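You operate a simulated robot arm through the tools that you are given. There is no shell and no other tool. Be economical: measure what you need, move in short steps, check, and stop when the job is done.

You run a simulated robot arm. Do the job below in one go: nothing can be reset, and whatever is moved stays where it is left.

Task
Close up the desk: code card into the drawer, wall light off, step light on.
Fine: the card goes on the drawer's OLD side; drawer shut.

The check looks at the end state, three seconds after you hand in, the way a careful person would. Anything else that was tipped, shoved, dropped, spilled or broken makes it a failure.

Robot
A 7-joint arm with a fingered hand on a trunk, on a base that drives. Base frame: it is fixed to the floor where the robot stands at the start and does not move with it; the origin is under the middle of the robot, x ahead of it, y to its left, z up. Readings come in m, degrees, newtons and seconds.
Its first joint turns from -166.0 to 166.0 degrees. Places, roughly: OLD side of the desk drawer [0.8, -0.3, 0.6]; blue dial [0.7, -0.4, 0.9]; cooler dial [-1.5, 0.6, 0.8]; cooler latch [-1.3, 0.6, 0.7]; cooler switch [-1.5, 0.7, 0.8]; desk drawer [0.9, -0.1, 0.7]; feed button [-0.9, 1.1, 0.7]; feed switch [-0.8, 1.2, 0.7]; first-aid latch [1, -0.1, 0.9]; front drawer latch [-0.3, -1, 0.2]; green dial [0.8, -0.3, 0.9]; jug dial [-0.2, 1.6, 1.4]; rear drawer latch [0.2, -1.7, 0.2]; red dial [0.8, -0.2, 0.9]; seat latch [0.9, -0.8, 0.3]; spout [-0.2, 1.5, 1.1]. Payload 4.7 kg.
The TCP is the grasp point between the finger pads, 0.036 m short of the fingertips. In the tool frame z runs along the fingers and y along their closing line. Largest opening 0.12 m; the body of the gripper starts 0.042 m behind the TCP. The gripper is a hand of 5 fingers: y runs from the thumb to the fingers, the wrist lies at [-0.018, -0.122, -0.21] in the tool frame.
Orientation is told as [roll, pitch, yaw] about the base's x, y, z axes, in that order, counted from this pose: with the fingers straight down and the wrist toward the robot, the tool's x, y and z point along [0, 1, 0], [1, 0, 0] and [0, 0, -1] of the base frame.

Tools
- The arm moves only by the tool arm_command. Its argument "increments" is a list of rows, each a list of 6 numbers: the turn, a rotation vector about the tool's x, y, z in degrees, then the shift along the tool's x, y, z in m. In form: [[wx, wy, wz, dx, dy, dz], ...]. A call has 1 to 12 rows; each row shifts and turns the commanded pose from where the row before left it, along the tool's axes as they then stand. Each row takes 0.2 s and may step no farther than 0.05 m and 8.6 degrees from the row before; otherwise, the whole call is refused. A pose out of reach is approached as far as the arm can. The call stops where the force on the tool passes 40 N (or 10 N more than at its start, if that is more) or the arm is blocked; 0.2 s more then pass. In this call time passes only in rows, and 0.2 s behind the last. The reply holds the time, the measured pose of the TCP, the force on the tool along the base axes, the opening and the grip force, in the units named above and with some noise, with the torque about the TCP (base axes, N m) and any sound that the robot's microphone picked up.
- Cameras (640 x 400 px; columns grow to the right, rows downward): "scene" is now at [-0.2392, 0.0626, 1.2348]; the picture's right is [-0.17, -0.99, 0.00], its down [-0.36, 0.06, -0.93] and it looks along [0.92, -0.16, -0.37] (base axes); focal length 250 px, centre (320, 200). "wrist" rides on the gripper at [0.073, -0.091, -0.143] in the tool frame; the picture's right is [-0.80, 0.28, -0.53], its down [-0.53, -0.73, 0.42] and it looks along [-0.27, 0.62, 0.74] (tool axes); focal length 234 px, centre (320, 200). There is no depth. A picture from a camera that has moved, and an enlarged one, comes with that camera's place and axes in the base frame and with its lens.
- camera(camera): a new picture of that camera. No time passes.
- roll_base(legs): drives the robot by 1 to 6 legs, each [ahead, turn to the left] in m and degrees, along the robot's own axes; the way and the turn of a leg run together, so that a leg with both is an arc; at most 1.5 m and 180 degrees a leg. The arm and the cameras ride along, it lands a little off, and it stops where it bumps. It gives what a move gives.
- set_fingers(index, middle, ring, little, thumb_bend, thumb_turn): sets how far each is bent, from 0 (flat) to 1 (curled in); at 0.3 the hand is open as for a grip, at 0.7 the pads meet at the TCP. One left out holds its place. A second passes; each finger stops where it meets its share of the squeeze, and holds until it gets a number again. It is the only way to open and close the hand. It gives what a move gives, with no picture; readings hold the bend of each and the force on index, middle, ring, little, thumb and palm. thumb_turn goes from beside the hand (0) to across from the fingers (1), as for a grip.
- pan_tilt(pan, tilt): turns the head with the scene camera to pan (to the left, within 143 degrees either way) and tilt (down, from -29 to 69), counted from straight ahead of the robot. It gives what a move gives.
- zoom(camera, box): a new picture of the part [left, top, right, bottom] of that camera's present view, enlarged. No time passes.
- hand_in(): hands the job in; it is judged then, once.

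Go step by step. Nothing tells you exact positions but the pictures and the camera data: compare them with the known pose of the tool, close in by small moves and look again before you grip or let go. The budget is 120 turns and 82 pictures, counting those below and the enlarged ones. Unless the task says otherwise, let go and move clear before handing in, and close with one line.

The tools are called after ">>>" by a JSON object that holds its "api" and its "payload". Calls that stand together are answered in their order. arm_command: Moves the arm, as the interface text tells. Its arguments: {"type":"object","properties":{"increments":{"type":"array","items":{"type":"array","items":{"type":"number"}}}},"required":["increments"]} The other tools are called the same way: set_fingers (index, middle, ring, little, thumb_bend, thumb_turn) moves the fingers one by one; roll_base (legs) drives the base; pan_tilt (pan, tilt) turns the head that bears the scene camera; camera (camera) takes a picture; zoom (camera, box) takes an enlarged picture of a part of a camera's view; hand_in () hands the job in.

At the start:

```text
time: 0.0
tcp_pos: [0.7787, 0.3109, 1.1288]
orientation: [0.0, 0.0, 0.0]
contact_force: [0.6, -0.6, 0.1]
wrist_torque: [0.0, -0.02, -0.04]
gripper_width: 0.1194
grasp_force: 0.1
shape: jaw
bend: [0.3, 0.3, 0.3, 0.3, 0.3, 0.98]
finger forces: [0.0, 0.1, 0.0, 0.1, 0.1, 0.0]
robot x, y, heading: [-0.0018, 0.0033, -0.0]
head pan, tilt: [-9.7, 21.5]
```

scene: 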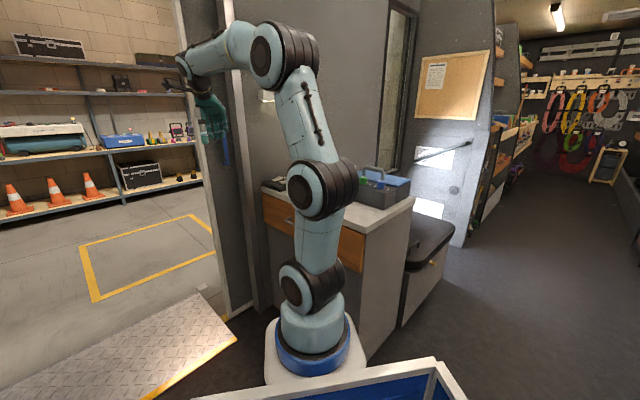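
wrist: 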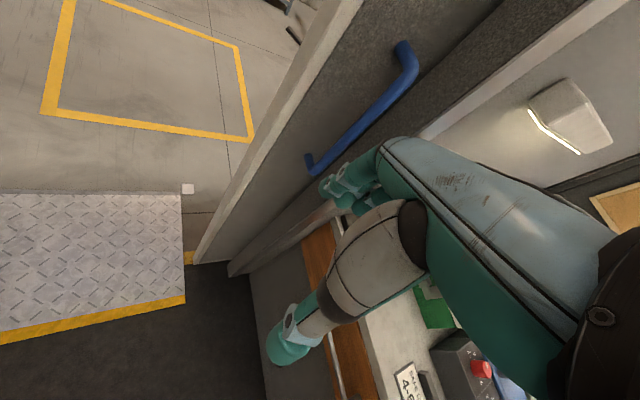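

I see a desk with a drawer ahead of the robot, a wall light above it, and items on the desk. I'll enlarge the desk region and the wrist view to find the card, switches and drawer.

>>> {"api": "zoom", "payload": {"camera": "scene", "box": [220, 140, 460, 290]}}

>>> {"api": "zoom", "payload": {"camera": "wrist", "box": [240, 220, 560, 400]}}

```text
2.67 times, centred on (340, 215) of scene
camera zoom: at [-0.2392, 0.0626, 1.2348], right [-0.17, -0.99, 0.0], down [-0.36, 0.06, -0.93], along [0.92, -0.16, -0.37], focal length 667 px, centre (267, 160)
```

zoom: 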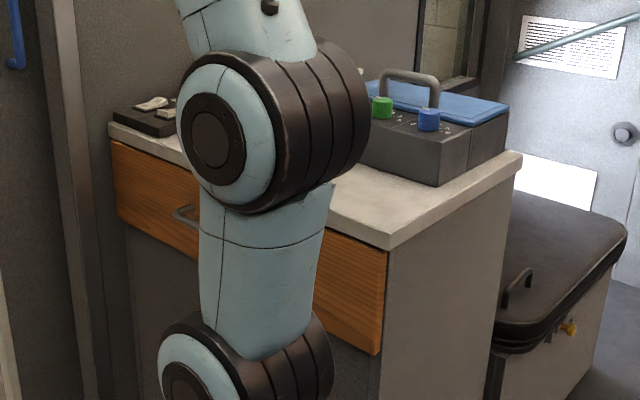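

```text
2.00 times, centred on (400, 310) of wrist
camera zoom: at [0.6871, 0.3838, 1.271], right [0.28, -0.8, 0.53], down [-0.73, -0.53, -0.42], along [0.62, -0.27, -0.74], focal length 468 px, centre (160, -20)
```

zoom: 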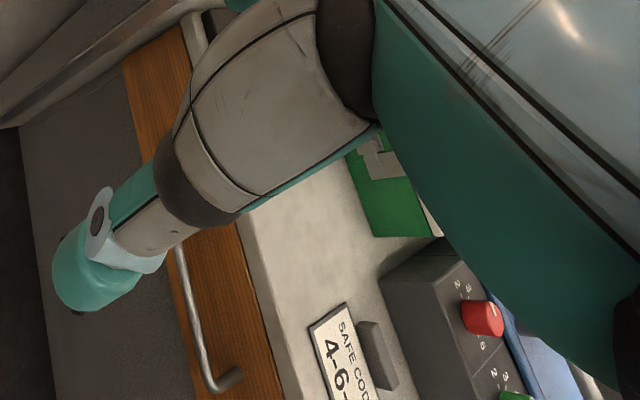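

The arm hides most of the desk; I'll draw the hand back and look with both cameras.

>>> {"api": "arm_command", "payload": {"increments": [[0, 0, 0, -0.01, -0.045, 0], [0, 0, 0, -0.01, -0.045, 0], [0, 0, 0, -0.01, -0.045, 0], [0, 0, 0, -0.01, -0.045, 0], [0, 0, 0, -0.01, -0.045, 0], [0, 0, 0, -0.01, -0.045, 0]]}}

>>> {"api": "camera", "payload": {"camera": "wrist"}}

>>> {"api": "camera", "payload": {"camera": "scene"}}

```text
time: 1.4
tcp_pos: [0.5078, 0.2525, 1.1267]
orientation: [0.0, 0.1, 0.0]
contact_force: [0.4, -0.7, -0.4]
wrist_torque: [-0.02, 0.0, -0.03]
gripper_width: 0.1196
grasp_force: 0.0
shape: jaw
bend: [0.3, 0.3, 0.3, 0.3, 0.3, 0.98]
finger forces: [0.0, 0.0, 0.0, 0.0, 0.1, 0.0]
robot x, y, heading: [-0.0024, 0.0006, -0.4]
head pan, tilt: [-9.7, 21.5]
```

```text
77 pictures are left
camera wrist: at [0.4163, 0.3245, 1.2706], right [0.28, -0.8, 0.53], down [-0.73, -0.53, -0.42], along [0.62, -0.27, -0.74], focal length 234 px, centre (320, 200)
```

wrist: 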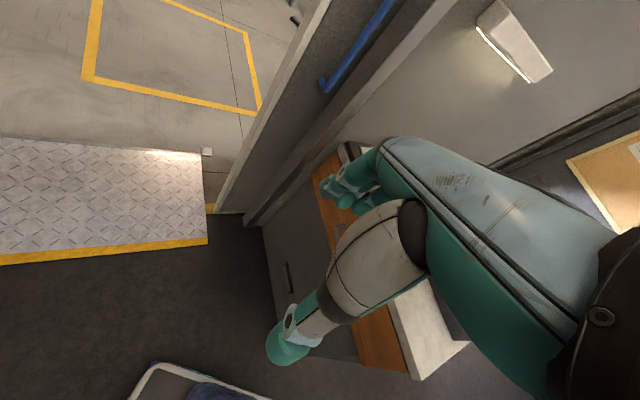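

```text
76 pictures are left
camera scene: at [-0.2391, 0.0627, 1.2348], right [-0.17, -0.99, 0.0], down [-0.36, 0.06, -0.93], along [0.92, -0.16, -0.37], focal length 250 px, centre (320, 200)
```

scene: 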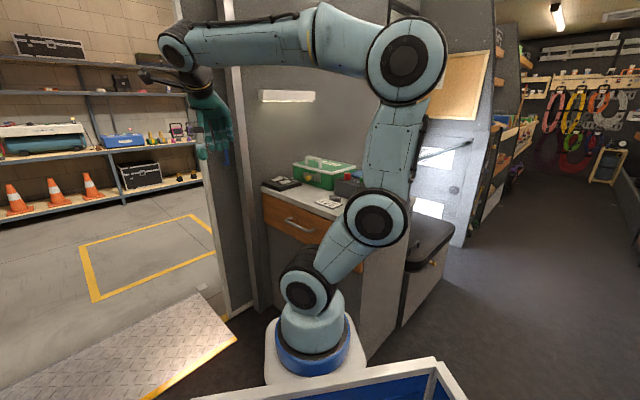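

>>> {"api": "zoom", "payload": {"camera": "scene", "box": [240, 80, 400, 260]}}

>>> {"api": "zoom", "payload": {"camera": "scene", "box": [250, 150, 380, 230]}}

```text
2.22 times, centred on (320, 170) of scene
camera zoom: at [-0.2391, 0.0627, 1.2348], right [-0.17, -0.99, 0.0], down [-0.36, 0.06, -0.93], along [0.92, -0.16, -0.37], focal length 556 px, centre (320, 267)
```

zoom: 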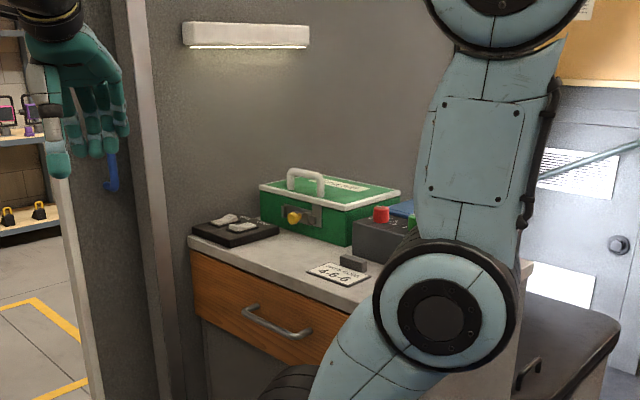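

```text
4.92 times, centred on (315, 190) of scene
camera zoom: at [-0.2391, 0.0627, 1.2348], right [-0.17, -0.99, 0.0], down [-0.36, 0.06, -0.93], along [0.92, -0.16, -0.37], focal length 1231 px, centre (345, 249)
```

zoom: 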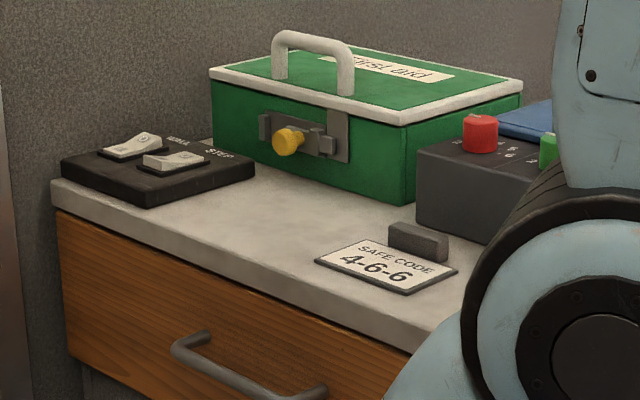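

The desk stands turned, its front edge from about (0.49,-0.22) to (1.04,0.15), top about z 0.81, card near (0.755,-0.145), switch panel near (1.04,0.04). A stand squarely before the drawer, near (0.2,0.35), looks best, so I check the floor on the left first.

>>> {"api": "pan_tilt", "payload": {"pan": 60, "tilt": 40}}

>>> {"api": "camera", "payload": {"camera": "scene"}}

```text
time: 2.8
tcp_pos: [0.5074, 0.253, 1.129]
orientation: [0.0, -0.1, 0.1]
contact_force: [0.9, -0.2, -0.3]
wrist_torque: [0.01, 0.01, 0.02]
gripper_width: 0.1197
grasp_force: 0.1
shape: jaw
bend: [0.3, 0.3, 0.3, 0.3, 0.3, 0.98]
finger forces: [0.0, 0.0, 0.0, 0.0, 0.0, 0.0]
robot x, y, heading: [0.0016, 0.0011, -0.4]
head pan, tilt: [60.0, 40.0]
```

```text
73 pictures are left
camera scene: at [-0.2883, 0.1518, 1.2059], right [0.87, -0.5, 0.0], down [-0.32, -0.56, -0.77], along [0.38, 0.66, -0.64], focal length 250 px, centre (320, 200)
```

scene: 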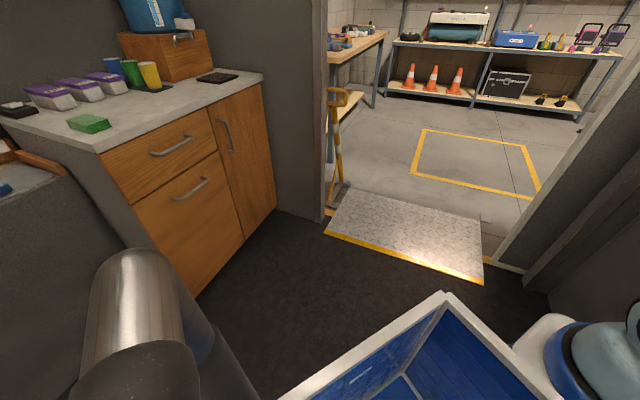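

The floor on the left is clear. I draw the hand in and drive to about (0.15,0.30), turning to face the drawer.

>>> {"api": "arm_command", "payload": {"increments": [[0, 0, 0, -0.04, -0.03, 0], [0, 0, 0, -0.04, -0.03, 0], [0, 0, 0, -0.04, -0.03, 0]]}}

>>> {"api": "roll_base", "payload": {"legs": [[0, 63], [0.34, 0], [0, -113]]}}

>>> {"api": "pan_tilt", "payload": {"pan": 0, "tilt": 25}}

>>> {"api": "camera", "payload": {"camera": "scene"}}

```text
time: 3.6
tcp_pos: [0.4165, 0.1304, 1.1287]
orientation: [-0.1, -0.1, 0.0]
contact_force: [0.3, 0.0, 0.2]
wrist_torque: [-0.03, 0.04, -0.05]
gripper_width: 0.1196
grasp_force: 0.1
shape: jaw
bend: [0.3, 0.3, 0.3, 0.3, 0.3, 0.98]
finger forces: [0.1, 0.0, 0.1, 0.1, 0.0, 0.0]
robot x, y, heading: [-0.0023, 0.002, 0.0]
head pan, tilt: [60.0, 40.0]
```

```text
time: 13.4
tcp_pos: [0.5184, 0.0698, 1.1302]
orientation: [0.0, -0.1, -50.7]
contact_force: [-0.8, -1.0, 0.6]
wrist_torque: [-0.02, 0.01, 0.02]
gripper_width: 0.1199
grasp_force: 0.0
shape: jaw
bend: [0.3, 0.3, 0.3, 0.3, 0.3, 0.98]
finger forces: [0.0, 0.1, 0.0, 0.0, 0.0, 0.1]
robot x, y, heading: [0.1535, 0.3075, -50.8]
head pan, tilt: [60.0, 40.0]
```

```text
time: 14.7
tcp_pos: [0.5189, 0.0683, 1.1304]
orientation: [0.0, 0.0, -50.6]
contact_force: [-0.6, 0.2, -1.2]
wrist_torque: [-0.01, -0.01, 0.0]
gripper_width: 0.12
grasp_force: 0.1
shape: jaw
bend: [0.3, 0.3, 0.3, 0.3, 0.3, 0.98]
finger forces: [0.0, 0.1, 0.0, 0.0, 0.1, 0.0]
robot x, y, heading: [0.1536, 0.3084, -50.8]
head pan, tilt: [0.0, 25.0]
```

```text
72 pictures are left
camera scene: at [0.0635, 0.5417, 1.2292], right [-0.77, -0.63, 0.0], down [-0.27, 0.33, -0.91], along [0.57, -0.7, -0.42], focal length 250 px, centre (320, 200)
```

scene: 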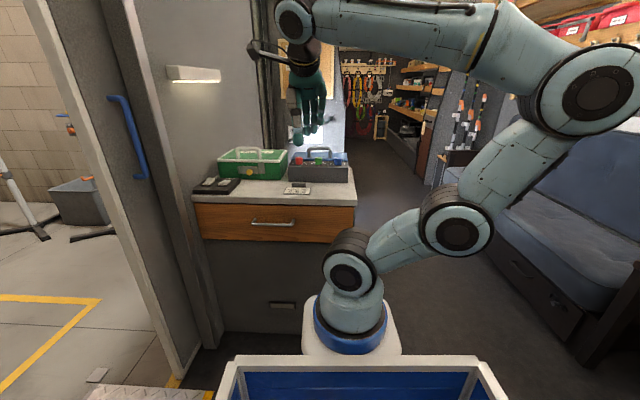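

Excellent, the robot faces the drawer squarely with a clear view. I enlarge the desk.

>>> {"api": "zoom", "payload": {"camera": "scene", "box": [180, 135, 370, 254]}}

>>> {"api": "zoom", "payload": {"camera": "scene", "box": [186, 165, 250, 205]}}

```text
3.36 times, centred on (275, 194) of scene
camera zoom: at [0.0635, 0.5417, 1.2292], right [-0.77, -0.63, 0.0], down [-0.27, 0.33, -0.91], along [0.57, -0.7, -0.42], focal length 840 px, centre (471, 218)
```

zoom: 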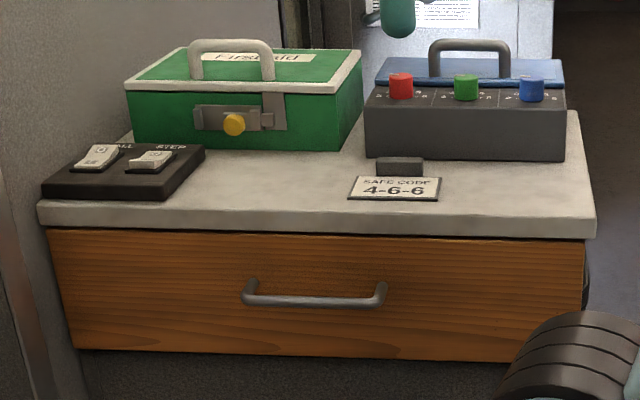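

```text
10.00 times, centred on (218, 185) of scene
camera zoom: at [0.0635, 0.5417, 1.2292], right [-0.77, -0.63, 0.0], down [-0.27, 0.33, -0.91], along [0.57, -0.7, -0.42], focal length 2500 px, centre (1340, 350)
```

zoom: 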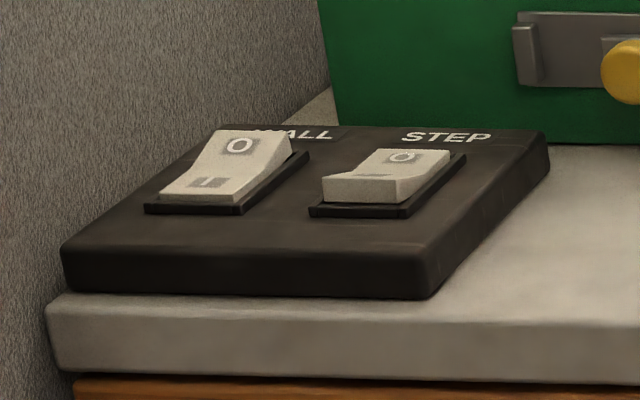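

The WALL rocker is pressed at its near "I" end (on), STEP at its far "O" end (off); so I must press WALL's far end and STEP's near end. I'll make a pointing index finger and look at it.

>>> {"api": "set_fingers", "payload": {"index": 0.3, "middle": 1, "ring": 1, "little": 1, "thumb_bend": 0.9, "thumb_turn": 0.3}}

>>> {"api": "zoom", "payload": {"camera": "scene", "box": [230, 0, 390, 160]}}

>>> {"api": "camera", "payload": {"camera": "wrist"}}

```text
time: 15.7
tcp_pos: [0.5201, 0.0689, 1.1293]
orientation: [0.0, 0.0, -50.7]
contact_force: [-0.1, 0.5, 0.5]
wrist_torque: [0.0, 0.01, 0.01]
gripper_width: 0.0623
grasp_force: 0.0
shape: fingers
bend: [0.3, 1.0, 1.0, 1.0, 0.9, 0.31]
finger forces: [0.1, 0.0, 0.0, 0.1, 0.1, 0.0]
robot x, y, heading: [0.1547, 0.3111, -50.6]
head pan, tilt: [0.0, 25.0]
```

```text
2.50 times, centred on (310, 80) of scene
camera zoom: at [0.0635, 0.5416, 1.2292], right [-0.77, -0.63, 0.0], down [-0.27, 0.33, -0.91], along [0.57, -0.7, -0.42], focal length 625 px, centre (345, 500)
```

zoom: 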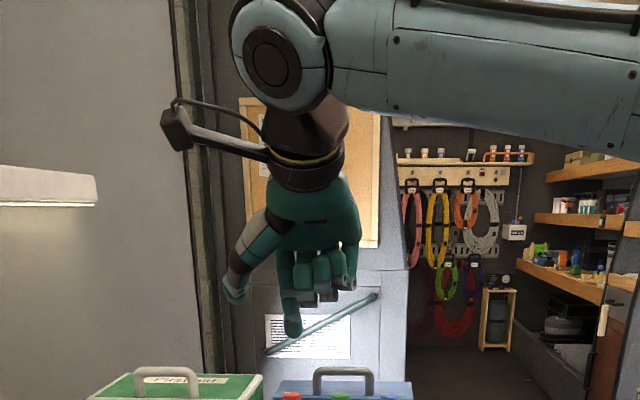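

```text
68 pictures are left
camera wrist: at [0.5171, 0.1854, 1.2726], right [-0.45, -0.73, 0.53], down [-0.88, 0.23, -0.42], along [0.19, -0.65, -0.74], focal length 234 px, centre (320, 200)
```

wrist: 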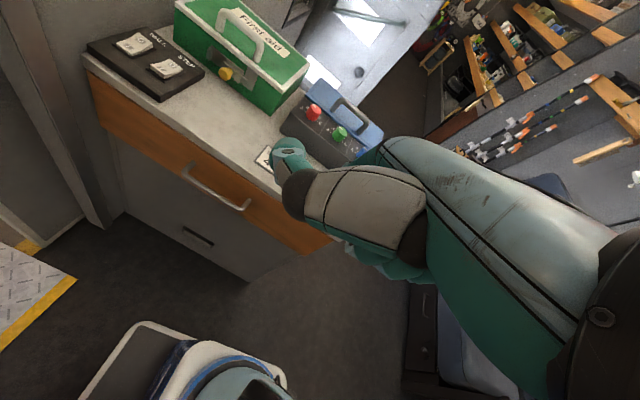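

The index is the lowest point, but the thumb sticks out to the left where the wall is. I tuck it across.

>>> {"api": "set_fingers", "payload": {"index": 0.4, "thumb_bend": 1, "thumb_turn": 0.9}}

>>> {"api": "zoom", "payload": {"camera": "scene", "box": [270, 40, 350, 140]}}

>>> {"api": "zoom", "payload": {"camera": "wrist", "box": [200, 80, 480, 300]}}

```text
time: 16.7
tcp_pos: [0.5191, 0.0687, 1.1297]
orientation: [0.0, 0.0, -50.7]
contact_force: [0.0, 0.2, 0.9]
wrist_torque: [-0.01, 0.0, -0.02]
gripper_width: 0.0359
grasp_force: 0.1
shape: fingers
bend: [0.39, 1.0, 1.0, 1.0, 0.99, 0.9]
finger forces: [0.1, 0.1, 0.0, 0.1, 0.0, 0.1]
robot x, y, heading: [0.1558, 0.3109, -50.7]
head pan, tilt: [0.0, 25.0]
```

```text
4.00 times, centred on (310, 90) of scene
camera zoom: at [0.0635, 0.5416, 1.2292], right [-0.77, -0.63, 0.0], down [-0.27, 0.33, -0.91], along [0.57, -0.7, -0.42], focal length 1000 px, centre (360, 640)
```

zoom: 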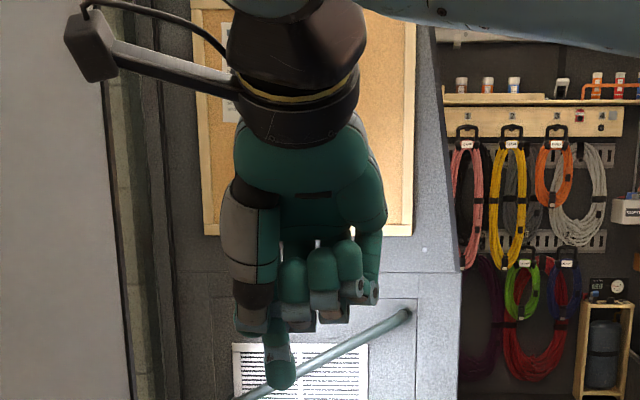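

```text
1.82 times, centred on (340, 190) of wrist
camera zoom: at [0.5171, 0.1854, 1.2726], right [-0.45, -0.73, 0.53], down [-0.88, 0.23, -0.42], along [0.19, -0.65, -0.74], focal length 426 px, centre (284, 218)
```

zoom: 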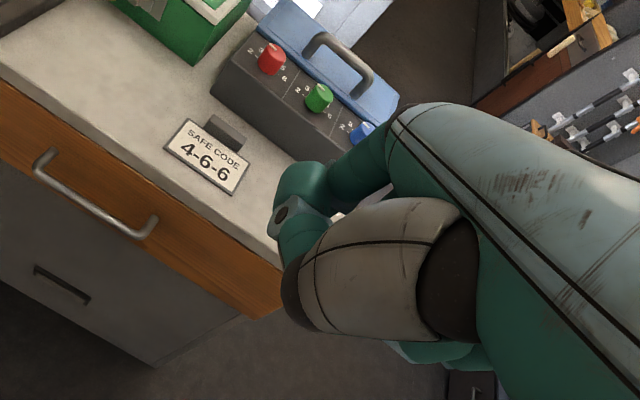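

The thumb is tucked in front of the fist. I turn the hand 36° left (wrist toward the robot) and bring the index above the STEP rocker, staying high.

>>> {"api": "arm_command", "payload": {"increments": [[0, 0, -7.2, 0, 0, 0], [0, 0, -7.2, 0, 0, 0], [0, 0, -7.2, 0, 0, 0], [0, 0, -7.2, 0, 0, 0], [0, 0, -7.2, 0, 0, 0]]}}

>>> {"api": "arm_command", "payload": {"increments": [[0, 0, 0, 0.0116, 0.0458, 0], [0, 0, 0, 0.0116, 0.0458, 0], [0, 0, 0, 0.0116, 0.0458, 0], [0, 0, 0, 0.0116, 0.0458, 0], [0, 0, 0, 0.0116, 0.0458, 0], [0, 0, 0, 0.0116, 0.0458, 0], [0, 0, 0, 0.0116, 0.0458, 0], [0, 0, 0, 0.0116, 0.0458, 0], [0, 0, 0, 0.0116, 0.0458, 0]]}}

>>> {"api": "camera", "payload": {"camera": "scene"}}

```text
time: 17.9
tcp_pos: [0.5185, 0.0687, 1.1297]
orientation: [0.2, 0.0, -14.7]
contact_force: [-0.2, 0.6, -1.2]
wrist_torque: [-0.02, -0.02, 0.01]
gripper_width: 0.0357
grasp_force: 0.0
shape: fingers
bend: [0.39, 1.0, 1.0, 1.0, 0.99, 0.9]
finger forces: [0.1, 0.0, 0.0, 0.0, 0.0, 0.0]
robot x, y, heading: [0.1548, 0.3063, -50.4]
head pan, tilt: [0.0, 25.0]
```

```text
time: 19.9
tcp_pos: [0.9446, 0.0631, 1.13]
orientation: [0.0, -0.2, -14.6]
contact_force: [-1.0, 0.3, 1.6]
wrist_torque: [0.02, -0.07, 0.01]
gripper_width: 0.0357
grasp_force: 0.1
shape: fingers
bend: [0.39, 1.0, 1.0, 1.0, 0.99, 0.9]
finger forces: [0.1, 0.0, 0.0, 0.1, 0.0, 0.0]
robot x, y, heading: [0.155, 0.3113, -50.5]
head pan, tilt: [0.0, 25.0]
```

```text
65 pictures are left
camera scene: at [0.0633, 0.5418, 1.2291], right [-0.77, -0.63, 0.0], down [-0.27, 0.33, -0.91], along [0.57, -0.7, -0.42], focal length 250 px, centre (320, 200)
```

scene: 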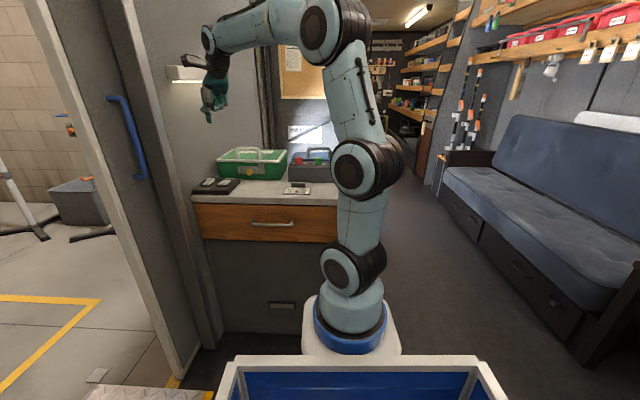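

Clear so far. I lower to about 9 cm above the panel and look again.

>>> {"api": "arm_command", "payload": {"increments": [[0, 0, 0, 0, 0, 0.045], [0, 0, 0, 0, 0, 0.045], [0, 0, 0, 0, 0, 0.045], [0, 0, 0, 0, 0, 0.045]]}}

>>> {"api": "zoom", "payload": {"camera": "scene", "box": [170, 90, 290, 210]}}

>>> {"api": "camera", "payload": {"camera": "wrist"}}

```text
time: 20.9
tcp_pos: [0.9432, 0.0639, 0.948]
orientation: [-0.1, -0.1, -14.7]
contact_force: [-0.8, -0.1, 0.6]
wrist_torque: [-0.02, -0.03, 0.02]
gripper_width: 0.0356
grasp_force: 0.1
shape: fingers
bend: [0.39, 1.0, 1.0, 1.0, 0.99, 0.9]
finger forces: [0.0, 0.1, 0.0, 0.0, 0.0, 0.1]
robot x, y, heading: [0.1561, 0.3089, -50.8]
head pan, tilt: [0.0, 25.0]
```

```text
3.33 times, centred on (230, 150) of scene
camera zoom: at [0.0634, 0.5418, 1.2291], right [-0.77, -0.63, 0.0], down [-0.27, 0.33, -0.91], along [0.57, -0.7, -0.42], focal length 833 px, centre (620, 367)
```

zoom: 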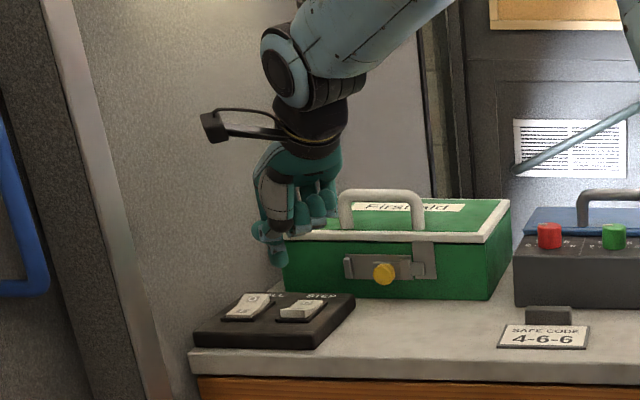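

```text
63 pictures are left
camera wrist: at [0.8739, 0.1572, 1.0909], right [0.07, -0.85, 0.53], down [-0.84, -0.33, -0.43], along [0.53, -0.42, -0.74], focal length 234 px, centre (320, 200)
```

wrist: 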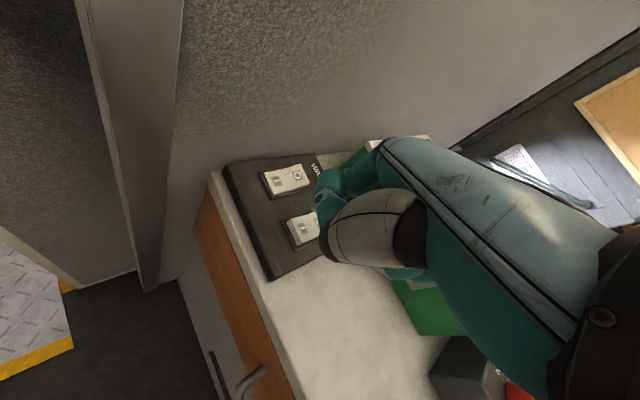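

>>> {"api": "zoom", "payload": {"camera": "wrist", "box": [220, 140, 400, 290]}}

>>> {"api": "zoom", "payload": {"camera": "scene", "box": [190, 140, 250, 200]}}

```text
2.67 times, centred on (310, 215) of wrist
camera zoom: at [0.8739, 0.1572, 1.0909], right [0.07, -0.85, 0.53], down [-0.84, -0.33, -0.43], along [0.53, -0.42, -0.74], focal length 624 px, centre (347, 160)
```

zoom: 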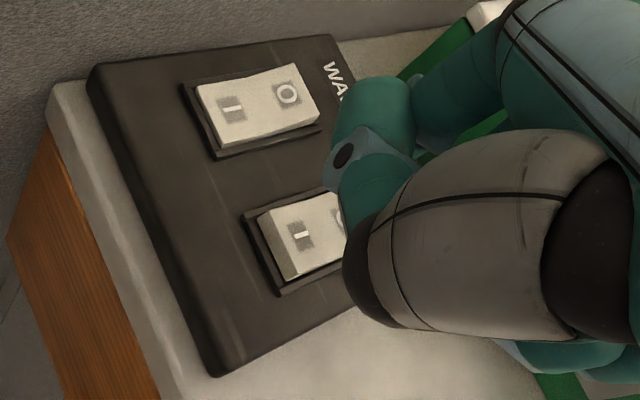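

```text
6.67 times, centred on (220, 170) of scene
camera zoom: at [0.0634, 0.5418, 1.2291], right [-0.77, -0.63, 0.0], down [-0.27, 0.33, -0.91], along [0.57, -0.7, -0.42], focal length 1666 px, centre (987, 400)
```

zoom: 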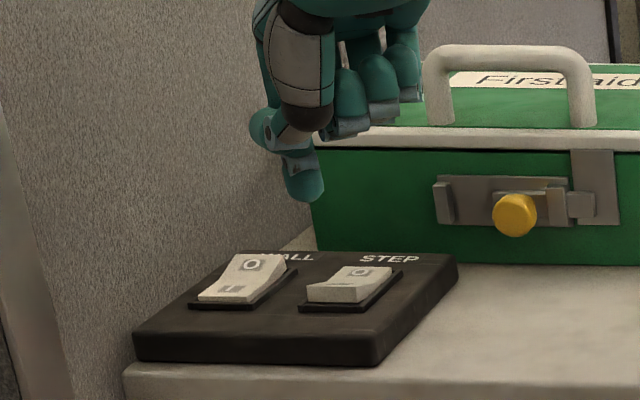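

The tip comes out at about (0.98,0.055,0.92), right above STEP's raised near end. I press down in small steps.

>>> {"api": "arm_command", "payload": {"increments": [[0, 0, 0, -0.003, 0.004, 0.03], [0, 0, 0, 0, 0, 0.02], [0, 0, 0, 0, 0, 0.006], [0, 0, 0, 0, 0, 0.006], [0, 0, 0, 0, 0, 0.006], [0, 0, 0, 0, 0, 0.005]]}}

>>> {"api": "zoom", "payload": {"camera": "scene", "box": [190, 140, 250, 200]}}

```text
time: 22.3
tcp_pos: [0.9505, 0.0607, 0.8874]
orientation: [0.1, -1.0, -14.7]
contact_force: [-2.5, 0.8, 10.0]
wrist_torque: [-0.07, -0.39, 0.03]
gripper_width: 0.0356
grasp_force: 5.2
shape: fingers
bend: [0.4, 1.0, 1.0, 1.0, 0.99, 0.9]
finger forces: [10.1, 0.0, 0.0, 0.0, 0.1, 0.1]
robot x, y, heading: [0.1526, 0.3095, -50.6]
head pan, tilt: [0.0, 25.0]
stopped in row 6: the force on the tool passed its limit at 45 N (the readings are from after the stop); the commanded pose is now the measured one
```

```text
6.67 times, centred on (220, 170) of scene
camera zoom: at [0.0631, 0.5418, 1.2291], right [-0.77, -0.63, 0.0], down [-0.27, 0.33, -0.91], along [0.57, -0.7, -0.42], focal length 1666 px, centre (987, 400)
```

zoom: 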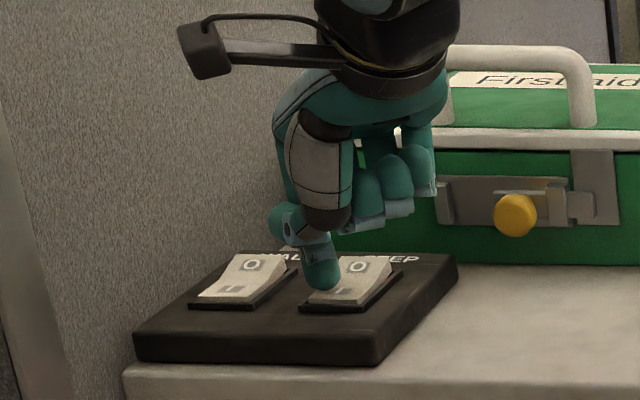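

STEP has flipped to I. I rise and move to the far O end of WALL.

>>> {"api": "arm_command", "payload": {"increments": [[0, 0, 0, 0, 0, -0.045], [0, 0, 0, 0, 0, -0.015], [0, 0, 0, 0.0125, 0.038, 0], [0, 0, 0, 0.0125, 0.038, 0]]}}

>>> {"api": "zoom", "payload": {"camera": "scene", "box": [190, 140, 250, 200]}}

>>> {"api": "zoom", "payload": {"camera": "wrist", "box": [220, 140, 400, 290]}}

```text
time: 23.3
tcp_pos: [1.0294, 0.0664, 0.9488]
orientation: [0.2, -0.9, -14.7]
contact_force: [0.1, 0.8, 2.1]
wrist_torque: [0.0, 0.01, 0.0]
gripper_width: 0.0358
grasp_force: 0.1
shape: fingers
bend: [0.39, 1.0, 1.0, 1.0, 0.99, 0.9]
finger forces: [0.0, 0.0, 0.1, 0.1, 0.1, 0.1]
robot x, y, heading: [0.1541, 0.308, -50.5]
head pan, tilt: [0.0, 25.0]
```

```text
6.67 times, centred on (220, 170) of scene
camera zoom: at [0.0634, 0.5419, 1.2291], right [-0.77, -0.63, 0.0], down [-0.27, 0.33, -0.91], along [0.57, -0.7, -0.42], focal length 1666 px, centre (987, 400)
```

zoom: 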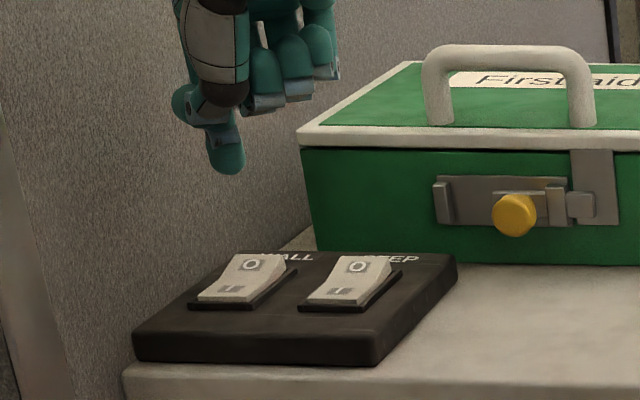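

```text
2.67 times, centred on (310, 215) of wrist
camera zoom: at [0.9571, 0.1602, 1.0902], right [0.06, -0.85, 0.53], down [-0.84, -0.33, -0.44], along [0.55, -0.42, -0.73], focal length 624 px, centre (347, 160)
```

zoom: 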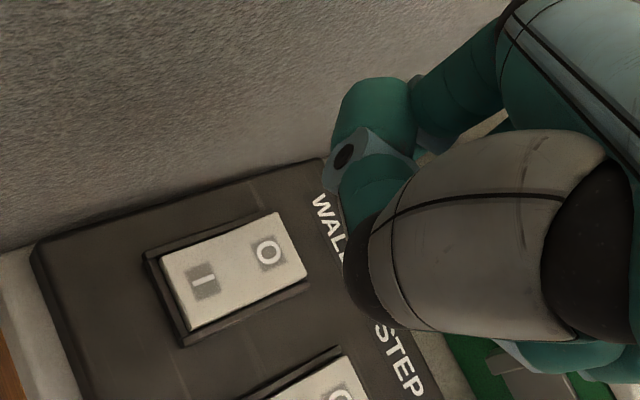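

The tip is above WALL's O end. I press down.

>>> {"api": "arm_command", "payload": {"increments": [[0, 0, 0, 0, 0, 0.03], [0, 0, 0, 0, 0, 0.02], [0, 0, 0, 0, 0, 0.006], [0, 0, 0, 0, 0, 0.006], [0, 0, 0, 0, 0, 0.006], [0, 0, 0, 0, 0, 0.005]]}}

>>> {"api": "arm_command", "payload": {"increments": [[0, 0, 0, 0, 0, -0.045], [0, 0, 0, 0, -0.02, -0.04], [0, 0, 0, 0, -0.02, -0.04], [0, 0, 0, 0, -0.03, -0.03]]}}

>>> {"api": "zoom", "payload": {"camera": "scene", "box": [150, 40, 310, 210]}}

>>> {"api": "zoom", "payload": {"camera": "scene", "box": [190, 165, 250, 205]}}

```text
time: 24.7
tcp_pos: [1.0312, 0.0656, 0.8812]
orientation: [0.3, -1.5, -14.7]
contact_force: [-5.1, 0.4, 37.0]
wrist_torque: [-0.32, -1.81, -0.02]
gripper_width: 0.036
grasp_force: 16.6
shape: fingers
bend: [0.38, 1.0, 1.0, 1.0, 0.99, 0.9]
finger forces: [34.3, 0.0, 0.1, 0.1, 0.0, 0.0]
robot x, y, heading: [0.152, 0.3074, -50.8]
head pan, tilt: [0.0, 25.0]
```

```text
time: 25.7
tcp_pos: [0.9569, 0.0822, 1.0262]
orientation: [0.1, -0.7, -14.6]
contact_force: [0.2, -0.8, -1.4]
wrist_torque: [0.04, -0.02, 0.05]
gripper_width: 0.036
grasp_force: 0.1
shape: fingers
bend: [0.39, 1.0, 1.0, 1.0, 0.99, 0.9]
finger forces: [0.1, 0.1, 0.1, 0.0, 0.0, 0.1]
robot x, y, heading: [0.1524, 0.3092, -50.6]
head pan, tilt: [0.0, 25.0]
```

```text
2.35 times, centred on (230, 125) of scene
camera zoom: at [0.0639, 0.5416, 1.2292], right [-0.77, -0.63, 0.0], down [-0.27, 0.33, -0.91], along [0.57, -0.7, -0.42], focal length 588 px, centre (532, 376)
```

zoom: 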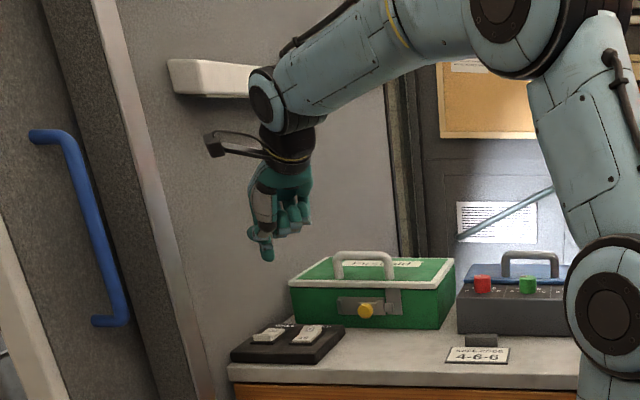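

```text
10.00 times, centred on (220, 185) of scene
camera zoom: at [0.0639, 0.5416, 1.2292], right [-0.77, -0.63, 0.0], down [-0.27, 0.33, -0.91], along [0.57, -0.7, -0.42], focal length 2500 px, centre (1320, 350)
```

zoom: 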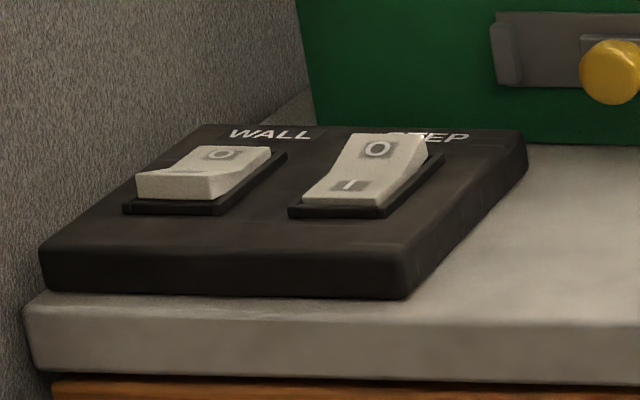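

Both rockers are set and the wall light is dark. For room to pull the drawer I back the robot 0.15 m, then inspect the handle.

>>> {"api": "roll_base", "payload": {"legs": [[-0.15, 0]]}}

>>> {"api": "zoom", "payload": {"camera": "scene", "box": [200, 150, 360, 250]}}

>>> {"api": "camera", "payload": {"camera": "wrist"}}

```text
time: 27.1
tcp_pos: [0.861, 0.2025, 1.0274]
orientation: [0.2, -0.8, -14.6]
contact_force: [0.6, 0.0, 0.2]
wrist_torque: [0.01, 0.02, 0.01]
gripper_width: 0.0355
grasp_force: 0.1
shape: fingers
bend: [0.39, 1.0, 1.0, 1.0, 0.99, 0.9]
finger forces: [0.0, 0.0, 0.1, 0.1, 0.0, 0.0]
robot x, y, heading: [0.0518, 0.4294, -50.6]
head pan, tilt: [0.0, 25.0]
```

```text
4.00 times, centred on (280, 200) of scene
camera zoom: at [-0.0341, 0.6607, 1.2292], right [-0.77, -0.63, 0.0], down [-0.27, 0.33, -0.91], along [0.57, -0.7, -0.42], focal length 1000 px, centre (480, 200)
```

zoom: 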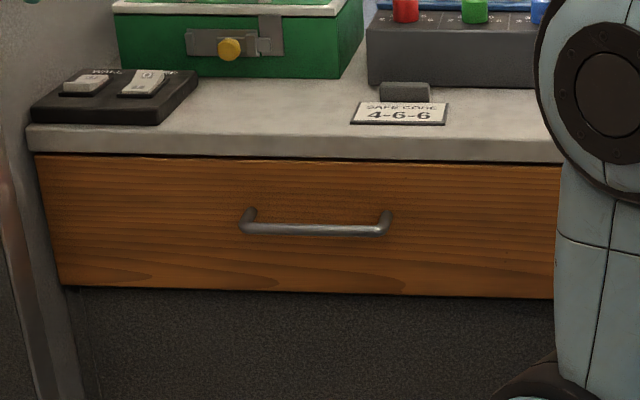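

```text
54 pictures are left
camera wrist: at [0.7884, 0.2953, 1.1692], right [0.06, -0.85, 0.53], down [-0.84, -0.33, -0.44], along [0.54, -0.42, -0.73], focal length 234 px, centre (320, 200)
```

wrist: 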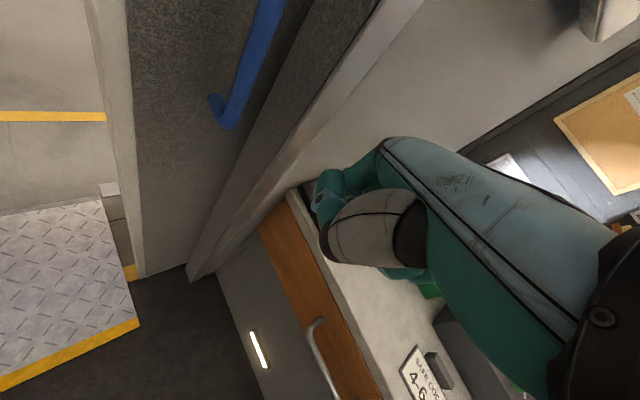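

The step light strip is lit now. The drawer's inward direction is about heading -54°, handle centre about (0.74,0.0,0.73). I line the hand up in front of the handle with fingers open and tilted forward, then look.

>>> {"api": "arm_command", "payload": {"increments": [[0, 0, 7.9, 0, 0, 0], [0, 0, 7.9, 0, 0, 0], [0, 0, 7.9, 0, 0, 0], [0, 0, 7.9, 0, 0, 0], [0, 0, 7.9, 0, 0, 0], [0, 0, 0, -0.0427, -0.0063, 0.012], [0, 0, 0, -0.0427, -0.0063, 0.012], [0, 0, 0, -0.0427, -0.0063, 0.012], [0, 0, 0, -0.0427, -0.0063, 0.012], [0, 0, 0, -0.0427, -0.0063, 0.012]]}}

>>> {"api": "arm_command", "payload": {"increments": [[-7, 0, 0, 0, 0, 0], [-7, 0, 0, 0, 0, 0], [-7, 0, 0, 0, 0, 0], [-7, 0, 0, 0, 0, 0], [-7, 0, 0, 0, 0, 0]]}}

>>> {"api": "set_fingers", "payload": {"index": 0.4, "middle": 0.4, "ring": 0.4, "little": 0.4, "thumb_bend": 0.1, "thumb_turn": 0}}

>>> {"api": "camera", "payload": {"camera": "scene"}}

>>> {"api": "camera", "payload": {"camera": "wrist"}}

```text
time: 29.2
tcp_pos: [0.6717, 0.1025, 0.9655]
orientation: [0.7, -0.6, -54.1]
contact_force: [-0.4, -0.1, 0.0]
wrist_torque: [0.0, -0.02, 0.01]
gripper_width: 0.0357
grasp_force: 0.0
shape: fingers
bend: [0.39, 1.0, 1.0, 1.0, 0.99, 0.9]
finger forces: [0.1, 0.1, 0.0, 0.0, 0.1, 0.1]
robot x, y, heading: [0.0543, 0.4283, -50.6]
head pan, tilt: [0.0, 25.0]
```

```text
time: 30.4
tcp_pos: [0.6702, 0.1011, 0.9657]
orientation: [0.9, -35.8, -54.6]
contact_force: [0.4, -0.7, 0.0]
wrist_torque: [0.01, -0.01, 0.02]
gripper_width: 0.0354
grasp_force: 0.2
shape: fingers
bend: [0.39, 1.0, 1.0, 1.0, 0.99, 0.9]
finger forces: [0.0, 0.0, 0.0, 0.0, 0.1, 0.0]
robot x, y, heading: [0.0583, 0.4298, -50.7]
head pan, tilt: [0.0, 25.0]
```

```text
time: 31.4
tcp_pos: [0.6705, 0.1013, 0.9657]
orientation: [0.8, -35.6, -54.7]
contact_force: [0.4, -0.1, 0.9]
wrist_torque: [-0.01, -0.04, 0.02]
gripper_width: 0.1791
grasp_force: 0.1
shape: fingers
bend: [0.4, 0.4, 0.4, 0.4, 0.1, 0.0]
finger forces: [0.1, 0.0, 0.1, 0.1, 0.0, 0.0]
robot x, y, heading: [0.0487, 0.4261, -50.5]
head pan, tilt: [0.0, 25.0]
```

```text
53 pictures are left
camera scene: at [-0.0342, 0.6607, 1.2292], right [-0.77, -0.63, 0.0], down [-0.27, 0.33, -0.91], along [0.57, -0.7, -0.42], focal length 250 px, centre (320, 200)
```

scene: 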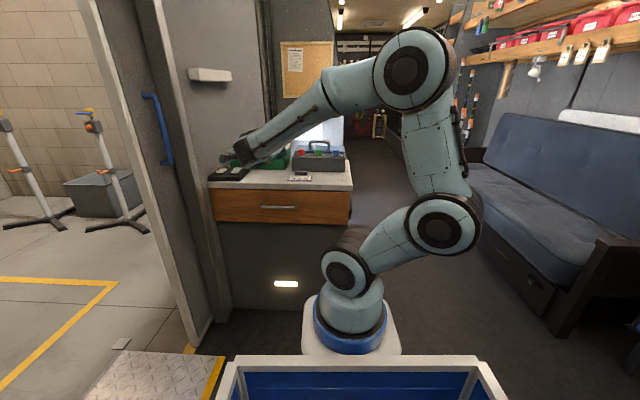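

```text
52 pictures are left
camera wrist: at [0.6361, 0.2719, 1.0296], right [-0.7, -0.41, 0.58], down [-0.63, -0.02, -0.78], along [0.33, -0.91, -0.24], focal length 234 px, centre (320, 200)
```

wrist: 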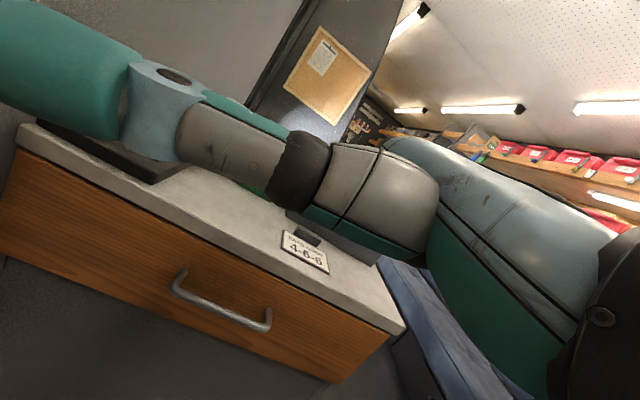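

>>> {"api": "zoom", "payload": {"camera": "wrist", "box": [120, 190, 420, 390]}}

>>> {"api": "zoom", "payload": {"camera": "scene", "box": [240, 160, 330, 220]}}

```text
2.00 times, centred on (270, 290) of wrist
camera zoom: at [0.6361, 0.2719, 1.0296], right [-0.7, -0.41, 0.58], down [-0.63, -0.02, -0.78], along [0.33, -0.91, -0.24], focal length 468 px, centre (420, 20)
```

zoom: 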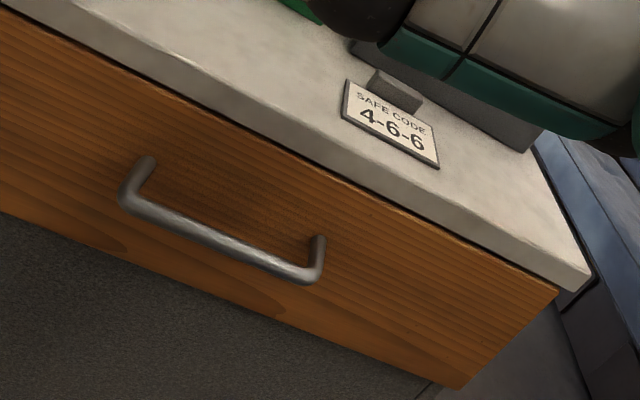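

```text
6.67 times, centred on (285, 190) of scene
camera zoom: at [-0.0342, 0.6607, 1.2292], right [-0.77, -0.63, 0.0], down [-0.27, 0.33, -0.91], along [0.57, -0.7, -0.42], focal length 1666 px, centre (553, 267)
```

zoom: 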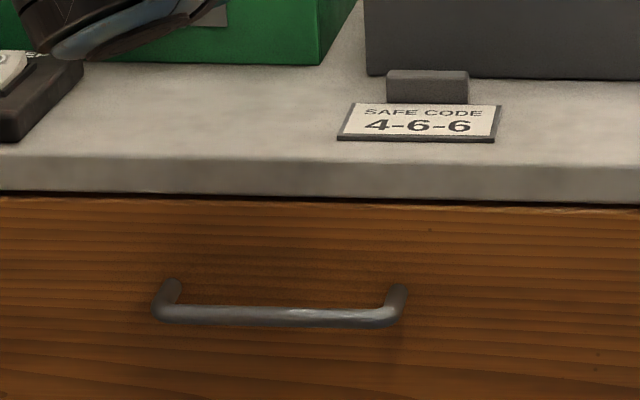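

The handle bar runs from about (0.815,0.044) to (0.693,-0.057) at z 0.717, standing some 4 cm off the front. I set the thumb aside and bring the fingertips just above the gap.

>>> {"api": "set_fingers", "payload": {"thumb_bend": 0.2, "thumb_turn": 1}}

>>> {"api": "arm_command", "payload": {"increments": [[0, 0, 0, 0.0066, -0.0033, 0.0384], [0, 0, 0, 0.0066, -0.0033, 0.0384], [0, 0, 0, 0.0066, -0.0033, 0.0384], [0, 0, 0, 0.0066, -0.0033, 0.0384], [0, 0, 0, 0.0066, -0.0033, 0.0384]]}}

>>> {"api": "camera", "payload": {"camera": "wrist"}}

>>> {"api": "zoom", "payload": {"camera": "scene", "box": [200, 120, 350, 230]}}

```text
time: 32.5
tcp_pos: [0.6702, 0.103, 0.9662]
orientation: [0.7, -35.6, -54.6]
contact_force: [0.2, 0.2, -0.5]
wrist_torque: [0.02, 0.03, -0.03]
gripper_width: 0.1181
grasp_force: 0.1
shape: fingers
bend: [0.4, 0.4, 0.4, 0.4, 0.2, 0.97]
finger forces: [0.1, 0.1, 0.0, 0.1, 0.0, 0.0]
robot x, y, heading: [0.053, 0.4273, -50.8]
head pan, tilt: [0.0, 25.0]
```

```text
time: 33.6
tcp_pos: [0.7559, 0.0427, 0.8006]
orientation: [0.8, -35.6, -54.5]
contact_force: [0.6, -0.4, 0.4]
wrist_torque: [-0.01, 0.0, 0.04]
gripper_width: 0.1181
grasp_force: 0.0
shape: fingers
bend: [0.4, 0.4, 0.4, 0.4, 0.2, 0.97]
finger forces: [0.0, 0.1, 0.1, 0.0, 0.1, 0.0]
robot x, y, heading: [0.0596, 0.4298, -50.7]
head pan, tilt: [0.0, 25.0]
```

```text
49 pictures are left
camera wrist: at [0.7215, 0.2126, 0.8652], right [-0.7, -0.41, 0.58], down [-0.63, -0.02, -0.78], along [0.33, -0.91, -0.24], focal length 234 px, centre (320, 200)
```

wrist: 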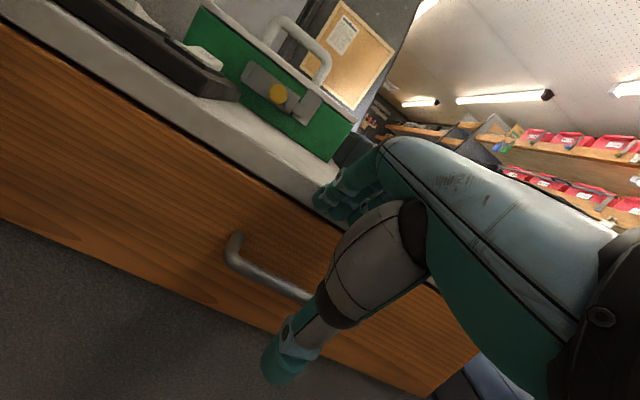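

```text
3.64 times, centred on (275, 175) of scene
camera zoom: at [-0.0343, 0.6608, 1.2291], right [-0.77, -0.63, 0.0], down [-0.27, 0.33, -0.91], along [0.57, -0.7, -0.42], focal length 909 px, centre (484, 291)
```

zoom: 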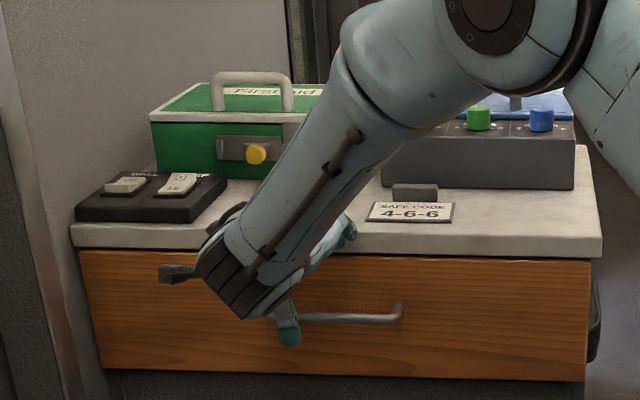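

Fingers hover just over the gap, thumb in front of the bar. I lower the fingertips behind the bar.

>>> {"api": "arm_command", "payload": {"increments": [[0, 0, 0, 0, -0.0136, 0.0225], [0, 0, 0, 0, -0.0136, 0.0225], [0, 0, 0, 0, -0.0136, 0.0225], [0, 0, 0, 0, -0.0136, 0.0225]]}}

>>> {"api": "camera", "payload": {"camera": "wrist"}}

>>> {"api": "zoom", "payload": {"camera": "scene", "box": [200, 120, 350, 230]}}

```text
time: 34.6
tcp_pos: [0.7623, 0.0374, 0.6976]
orientation: [1.1, -35.9, -54.6]
contact_force: [-10.9, 9.2, 19.3]
wrist_torque: [-0.56, -0.65, -0.07]
gripper_width: 0.1158
grasp_force: 14.5
shape: fingers
bend: [0.4, 0.41, 0.4, 0.4, 0.2, 0.97]
finger forces: [27.3, 1.4, 0.0, 0.0, 0.0, 0.0]
robot x, y, heading: [0.0546, 0.428, -50.5]
head pan, tilt: [0.0, 25.0]
```

```text
47 pictures are left
camera wrist: at [0.7282, 0.2077, 0.7609], right [-0.71, -0.41, 0.58], down [-0.62, -0.03, -0.78], along [0.34, -0.91, -0.24], focal length 234 px, centre (320, 200)
```

wrist: 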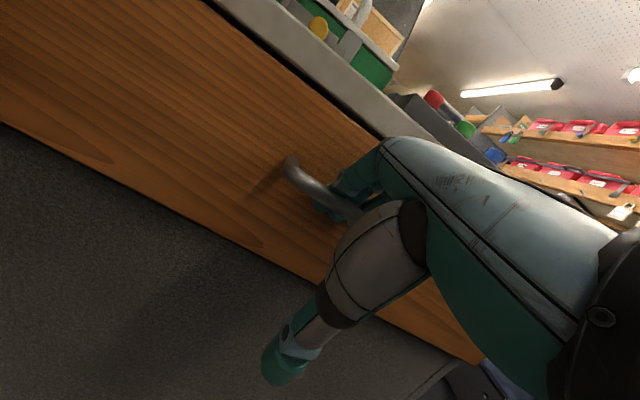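

```text
3.64 times, centred on (275, 175) of scene
camera zoom: at [-0.0351, 0.6613, 1.229], right [-0.77, -0.63, 0.0], down [-0.27, 0.33, -0.91], along [0.57, -0.7, -0.42], focal length 909 px, centre (484, 291)
```

zoom: 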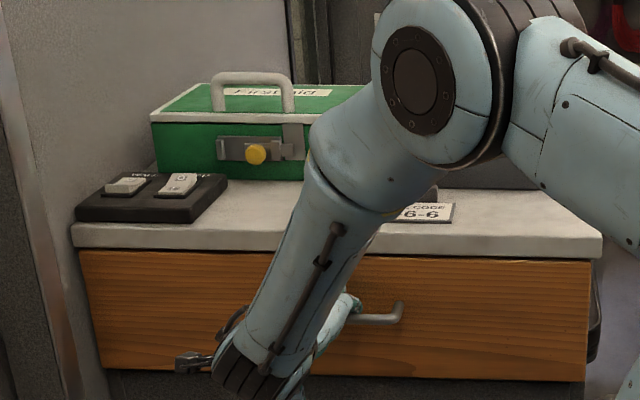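

>>> {"api": "zoom", "payload": {"camera": "wrist", "box": [260, 130, 400, 240]}}

```text
3.64 times, centred on (330, 185) of wrist
camera zoom: at [0.7282, 0.2077, 0.7609], right [-0.71, -0.41, 0.58], down [-0.62, -0.03, -0.78], along [0.34, -0.91, -0.24], focal length 852 px, centre (284, 254)
```

zoom: 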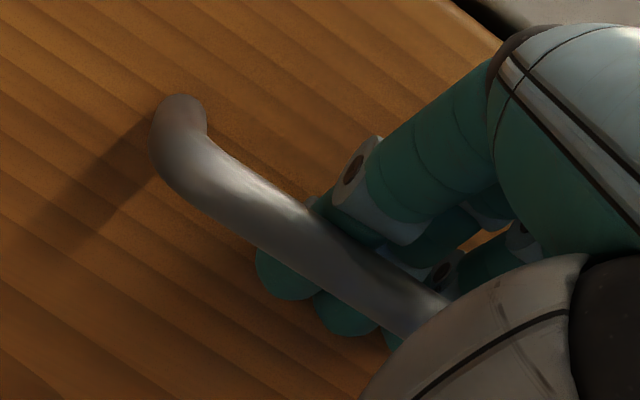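

All fingers sit behind the bar with tips below it. I pull outward.

>>> {"api": "arm_command", "payload": {"increments": [[0, 0, 0, 0, -0.0162, -0.0117], [0, 0, 0, 0, -0.0162, -0.0117], [0, 0, 0, 0, -0.0202, -0.0146], [0, 0, 0, 0, -0.0202, -0.0146], [0, 0, 0, 0, -0.0202, -0.0146]]}}

>>> {"api": "zoom", "payload": {"camera": "scene", "box": [180, 120, 370, 260]}}

```text
time: 35.9
tcp_pos: [0.693, 0.1316, 0.6959]
orientation: [0.9, -35.6, -54.6]
contact_force: [0.7, -0.3, 20.1]
wrist_torque: [-0.27, -0.28, 0.1]
gripper_width: 0.1207
grasp_force: 21.0
shape: fingers
bend: [0.36, 0.4, 0.4, 0.39, 0.2, 0.97]
finger forces: [39.3, 0.0, 0.0, 2.7, 0.0, 0.0]
robot x, y, heading: [0.0501, 0.4276, -50.7]
head pan, tilt: [0.0, 25.0]
```

```text
2.86 times, centred on (275, 190) of scene
camera zoom: at [-0.0347, 0.6609, 1.2291], right [-0.77, -0.63, 0.0], down [-0.27, 0.33, -0.91], along [0.57, -0.7, -0.42], focal length 714 px, centre (449, 229)
```

zoom: 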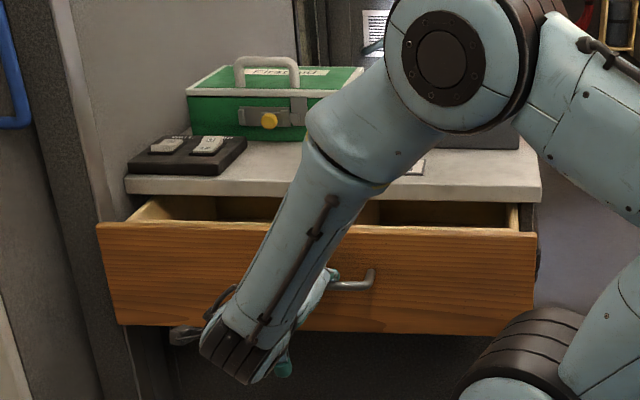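

The drawer opens well. I pull another 15 cm.

>>> {"api": "arm_command", "payload": {"increments": [[0, 0, 0, 0, -0.0202, -0.0146], [0, 0, 0, 0, -0.0202, -0.0146], [0, 0, 0, 0, -0.0202, -0.0146], [0, 0, 0, 0, -0.0202, -0.0146], [0, 0, 0, 0, -0.0202, -0.0146]]}}

>>> {"api": "zoom", "payload": {"camera": "scene", "box": [150, 110, 390, 280]}}

```text
time: 37.0
tcp_pos: [0.6203, 0.2335, 0.6955]
orientation: [0.8, -35.6, -54.5]
contact_force: [-3.9, -4.2, 22.9]
wrist_torque: [-0.24, -0.39, 0.01]
gripper_width: 0.1215
grasp_force: 23.6
shape: fingers
bend: [0.34, 0.4, 0.4, 0.39, 0.2, 0.97]
finger forces: [44.1, 0.1, 0.0, 3.7, 0.0, 0.1]
robot x, y, heading: [0.0562, 0.4274, -50.9]
head pan, tilt: [0.0, 25.0]
```

```text
2.35 times, centred on (270, 195) of scene
camera zoom: at [-0.0348, 0.6608, 1.2291], right [-0.77, -0.63, 0.0], down [-0.27, 0.33, -0.91], along [0.57, -0.7, -0.42], focal length 588 px, centre (438, 212)
```

zoom: 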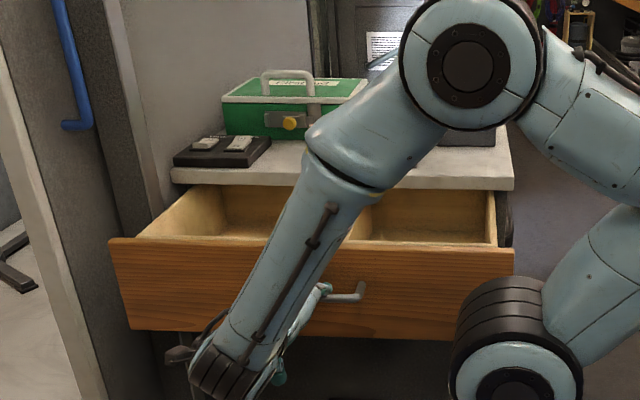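

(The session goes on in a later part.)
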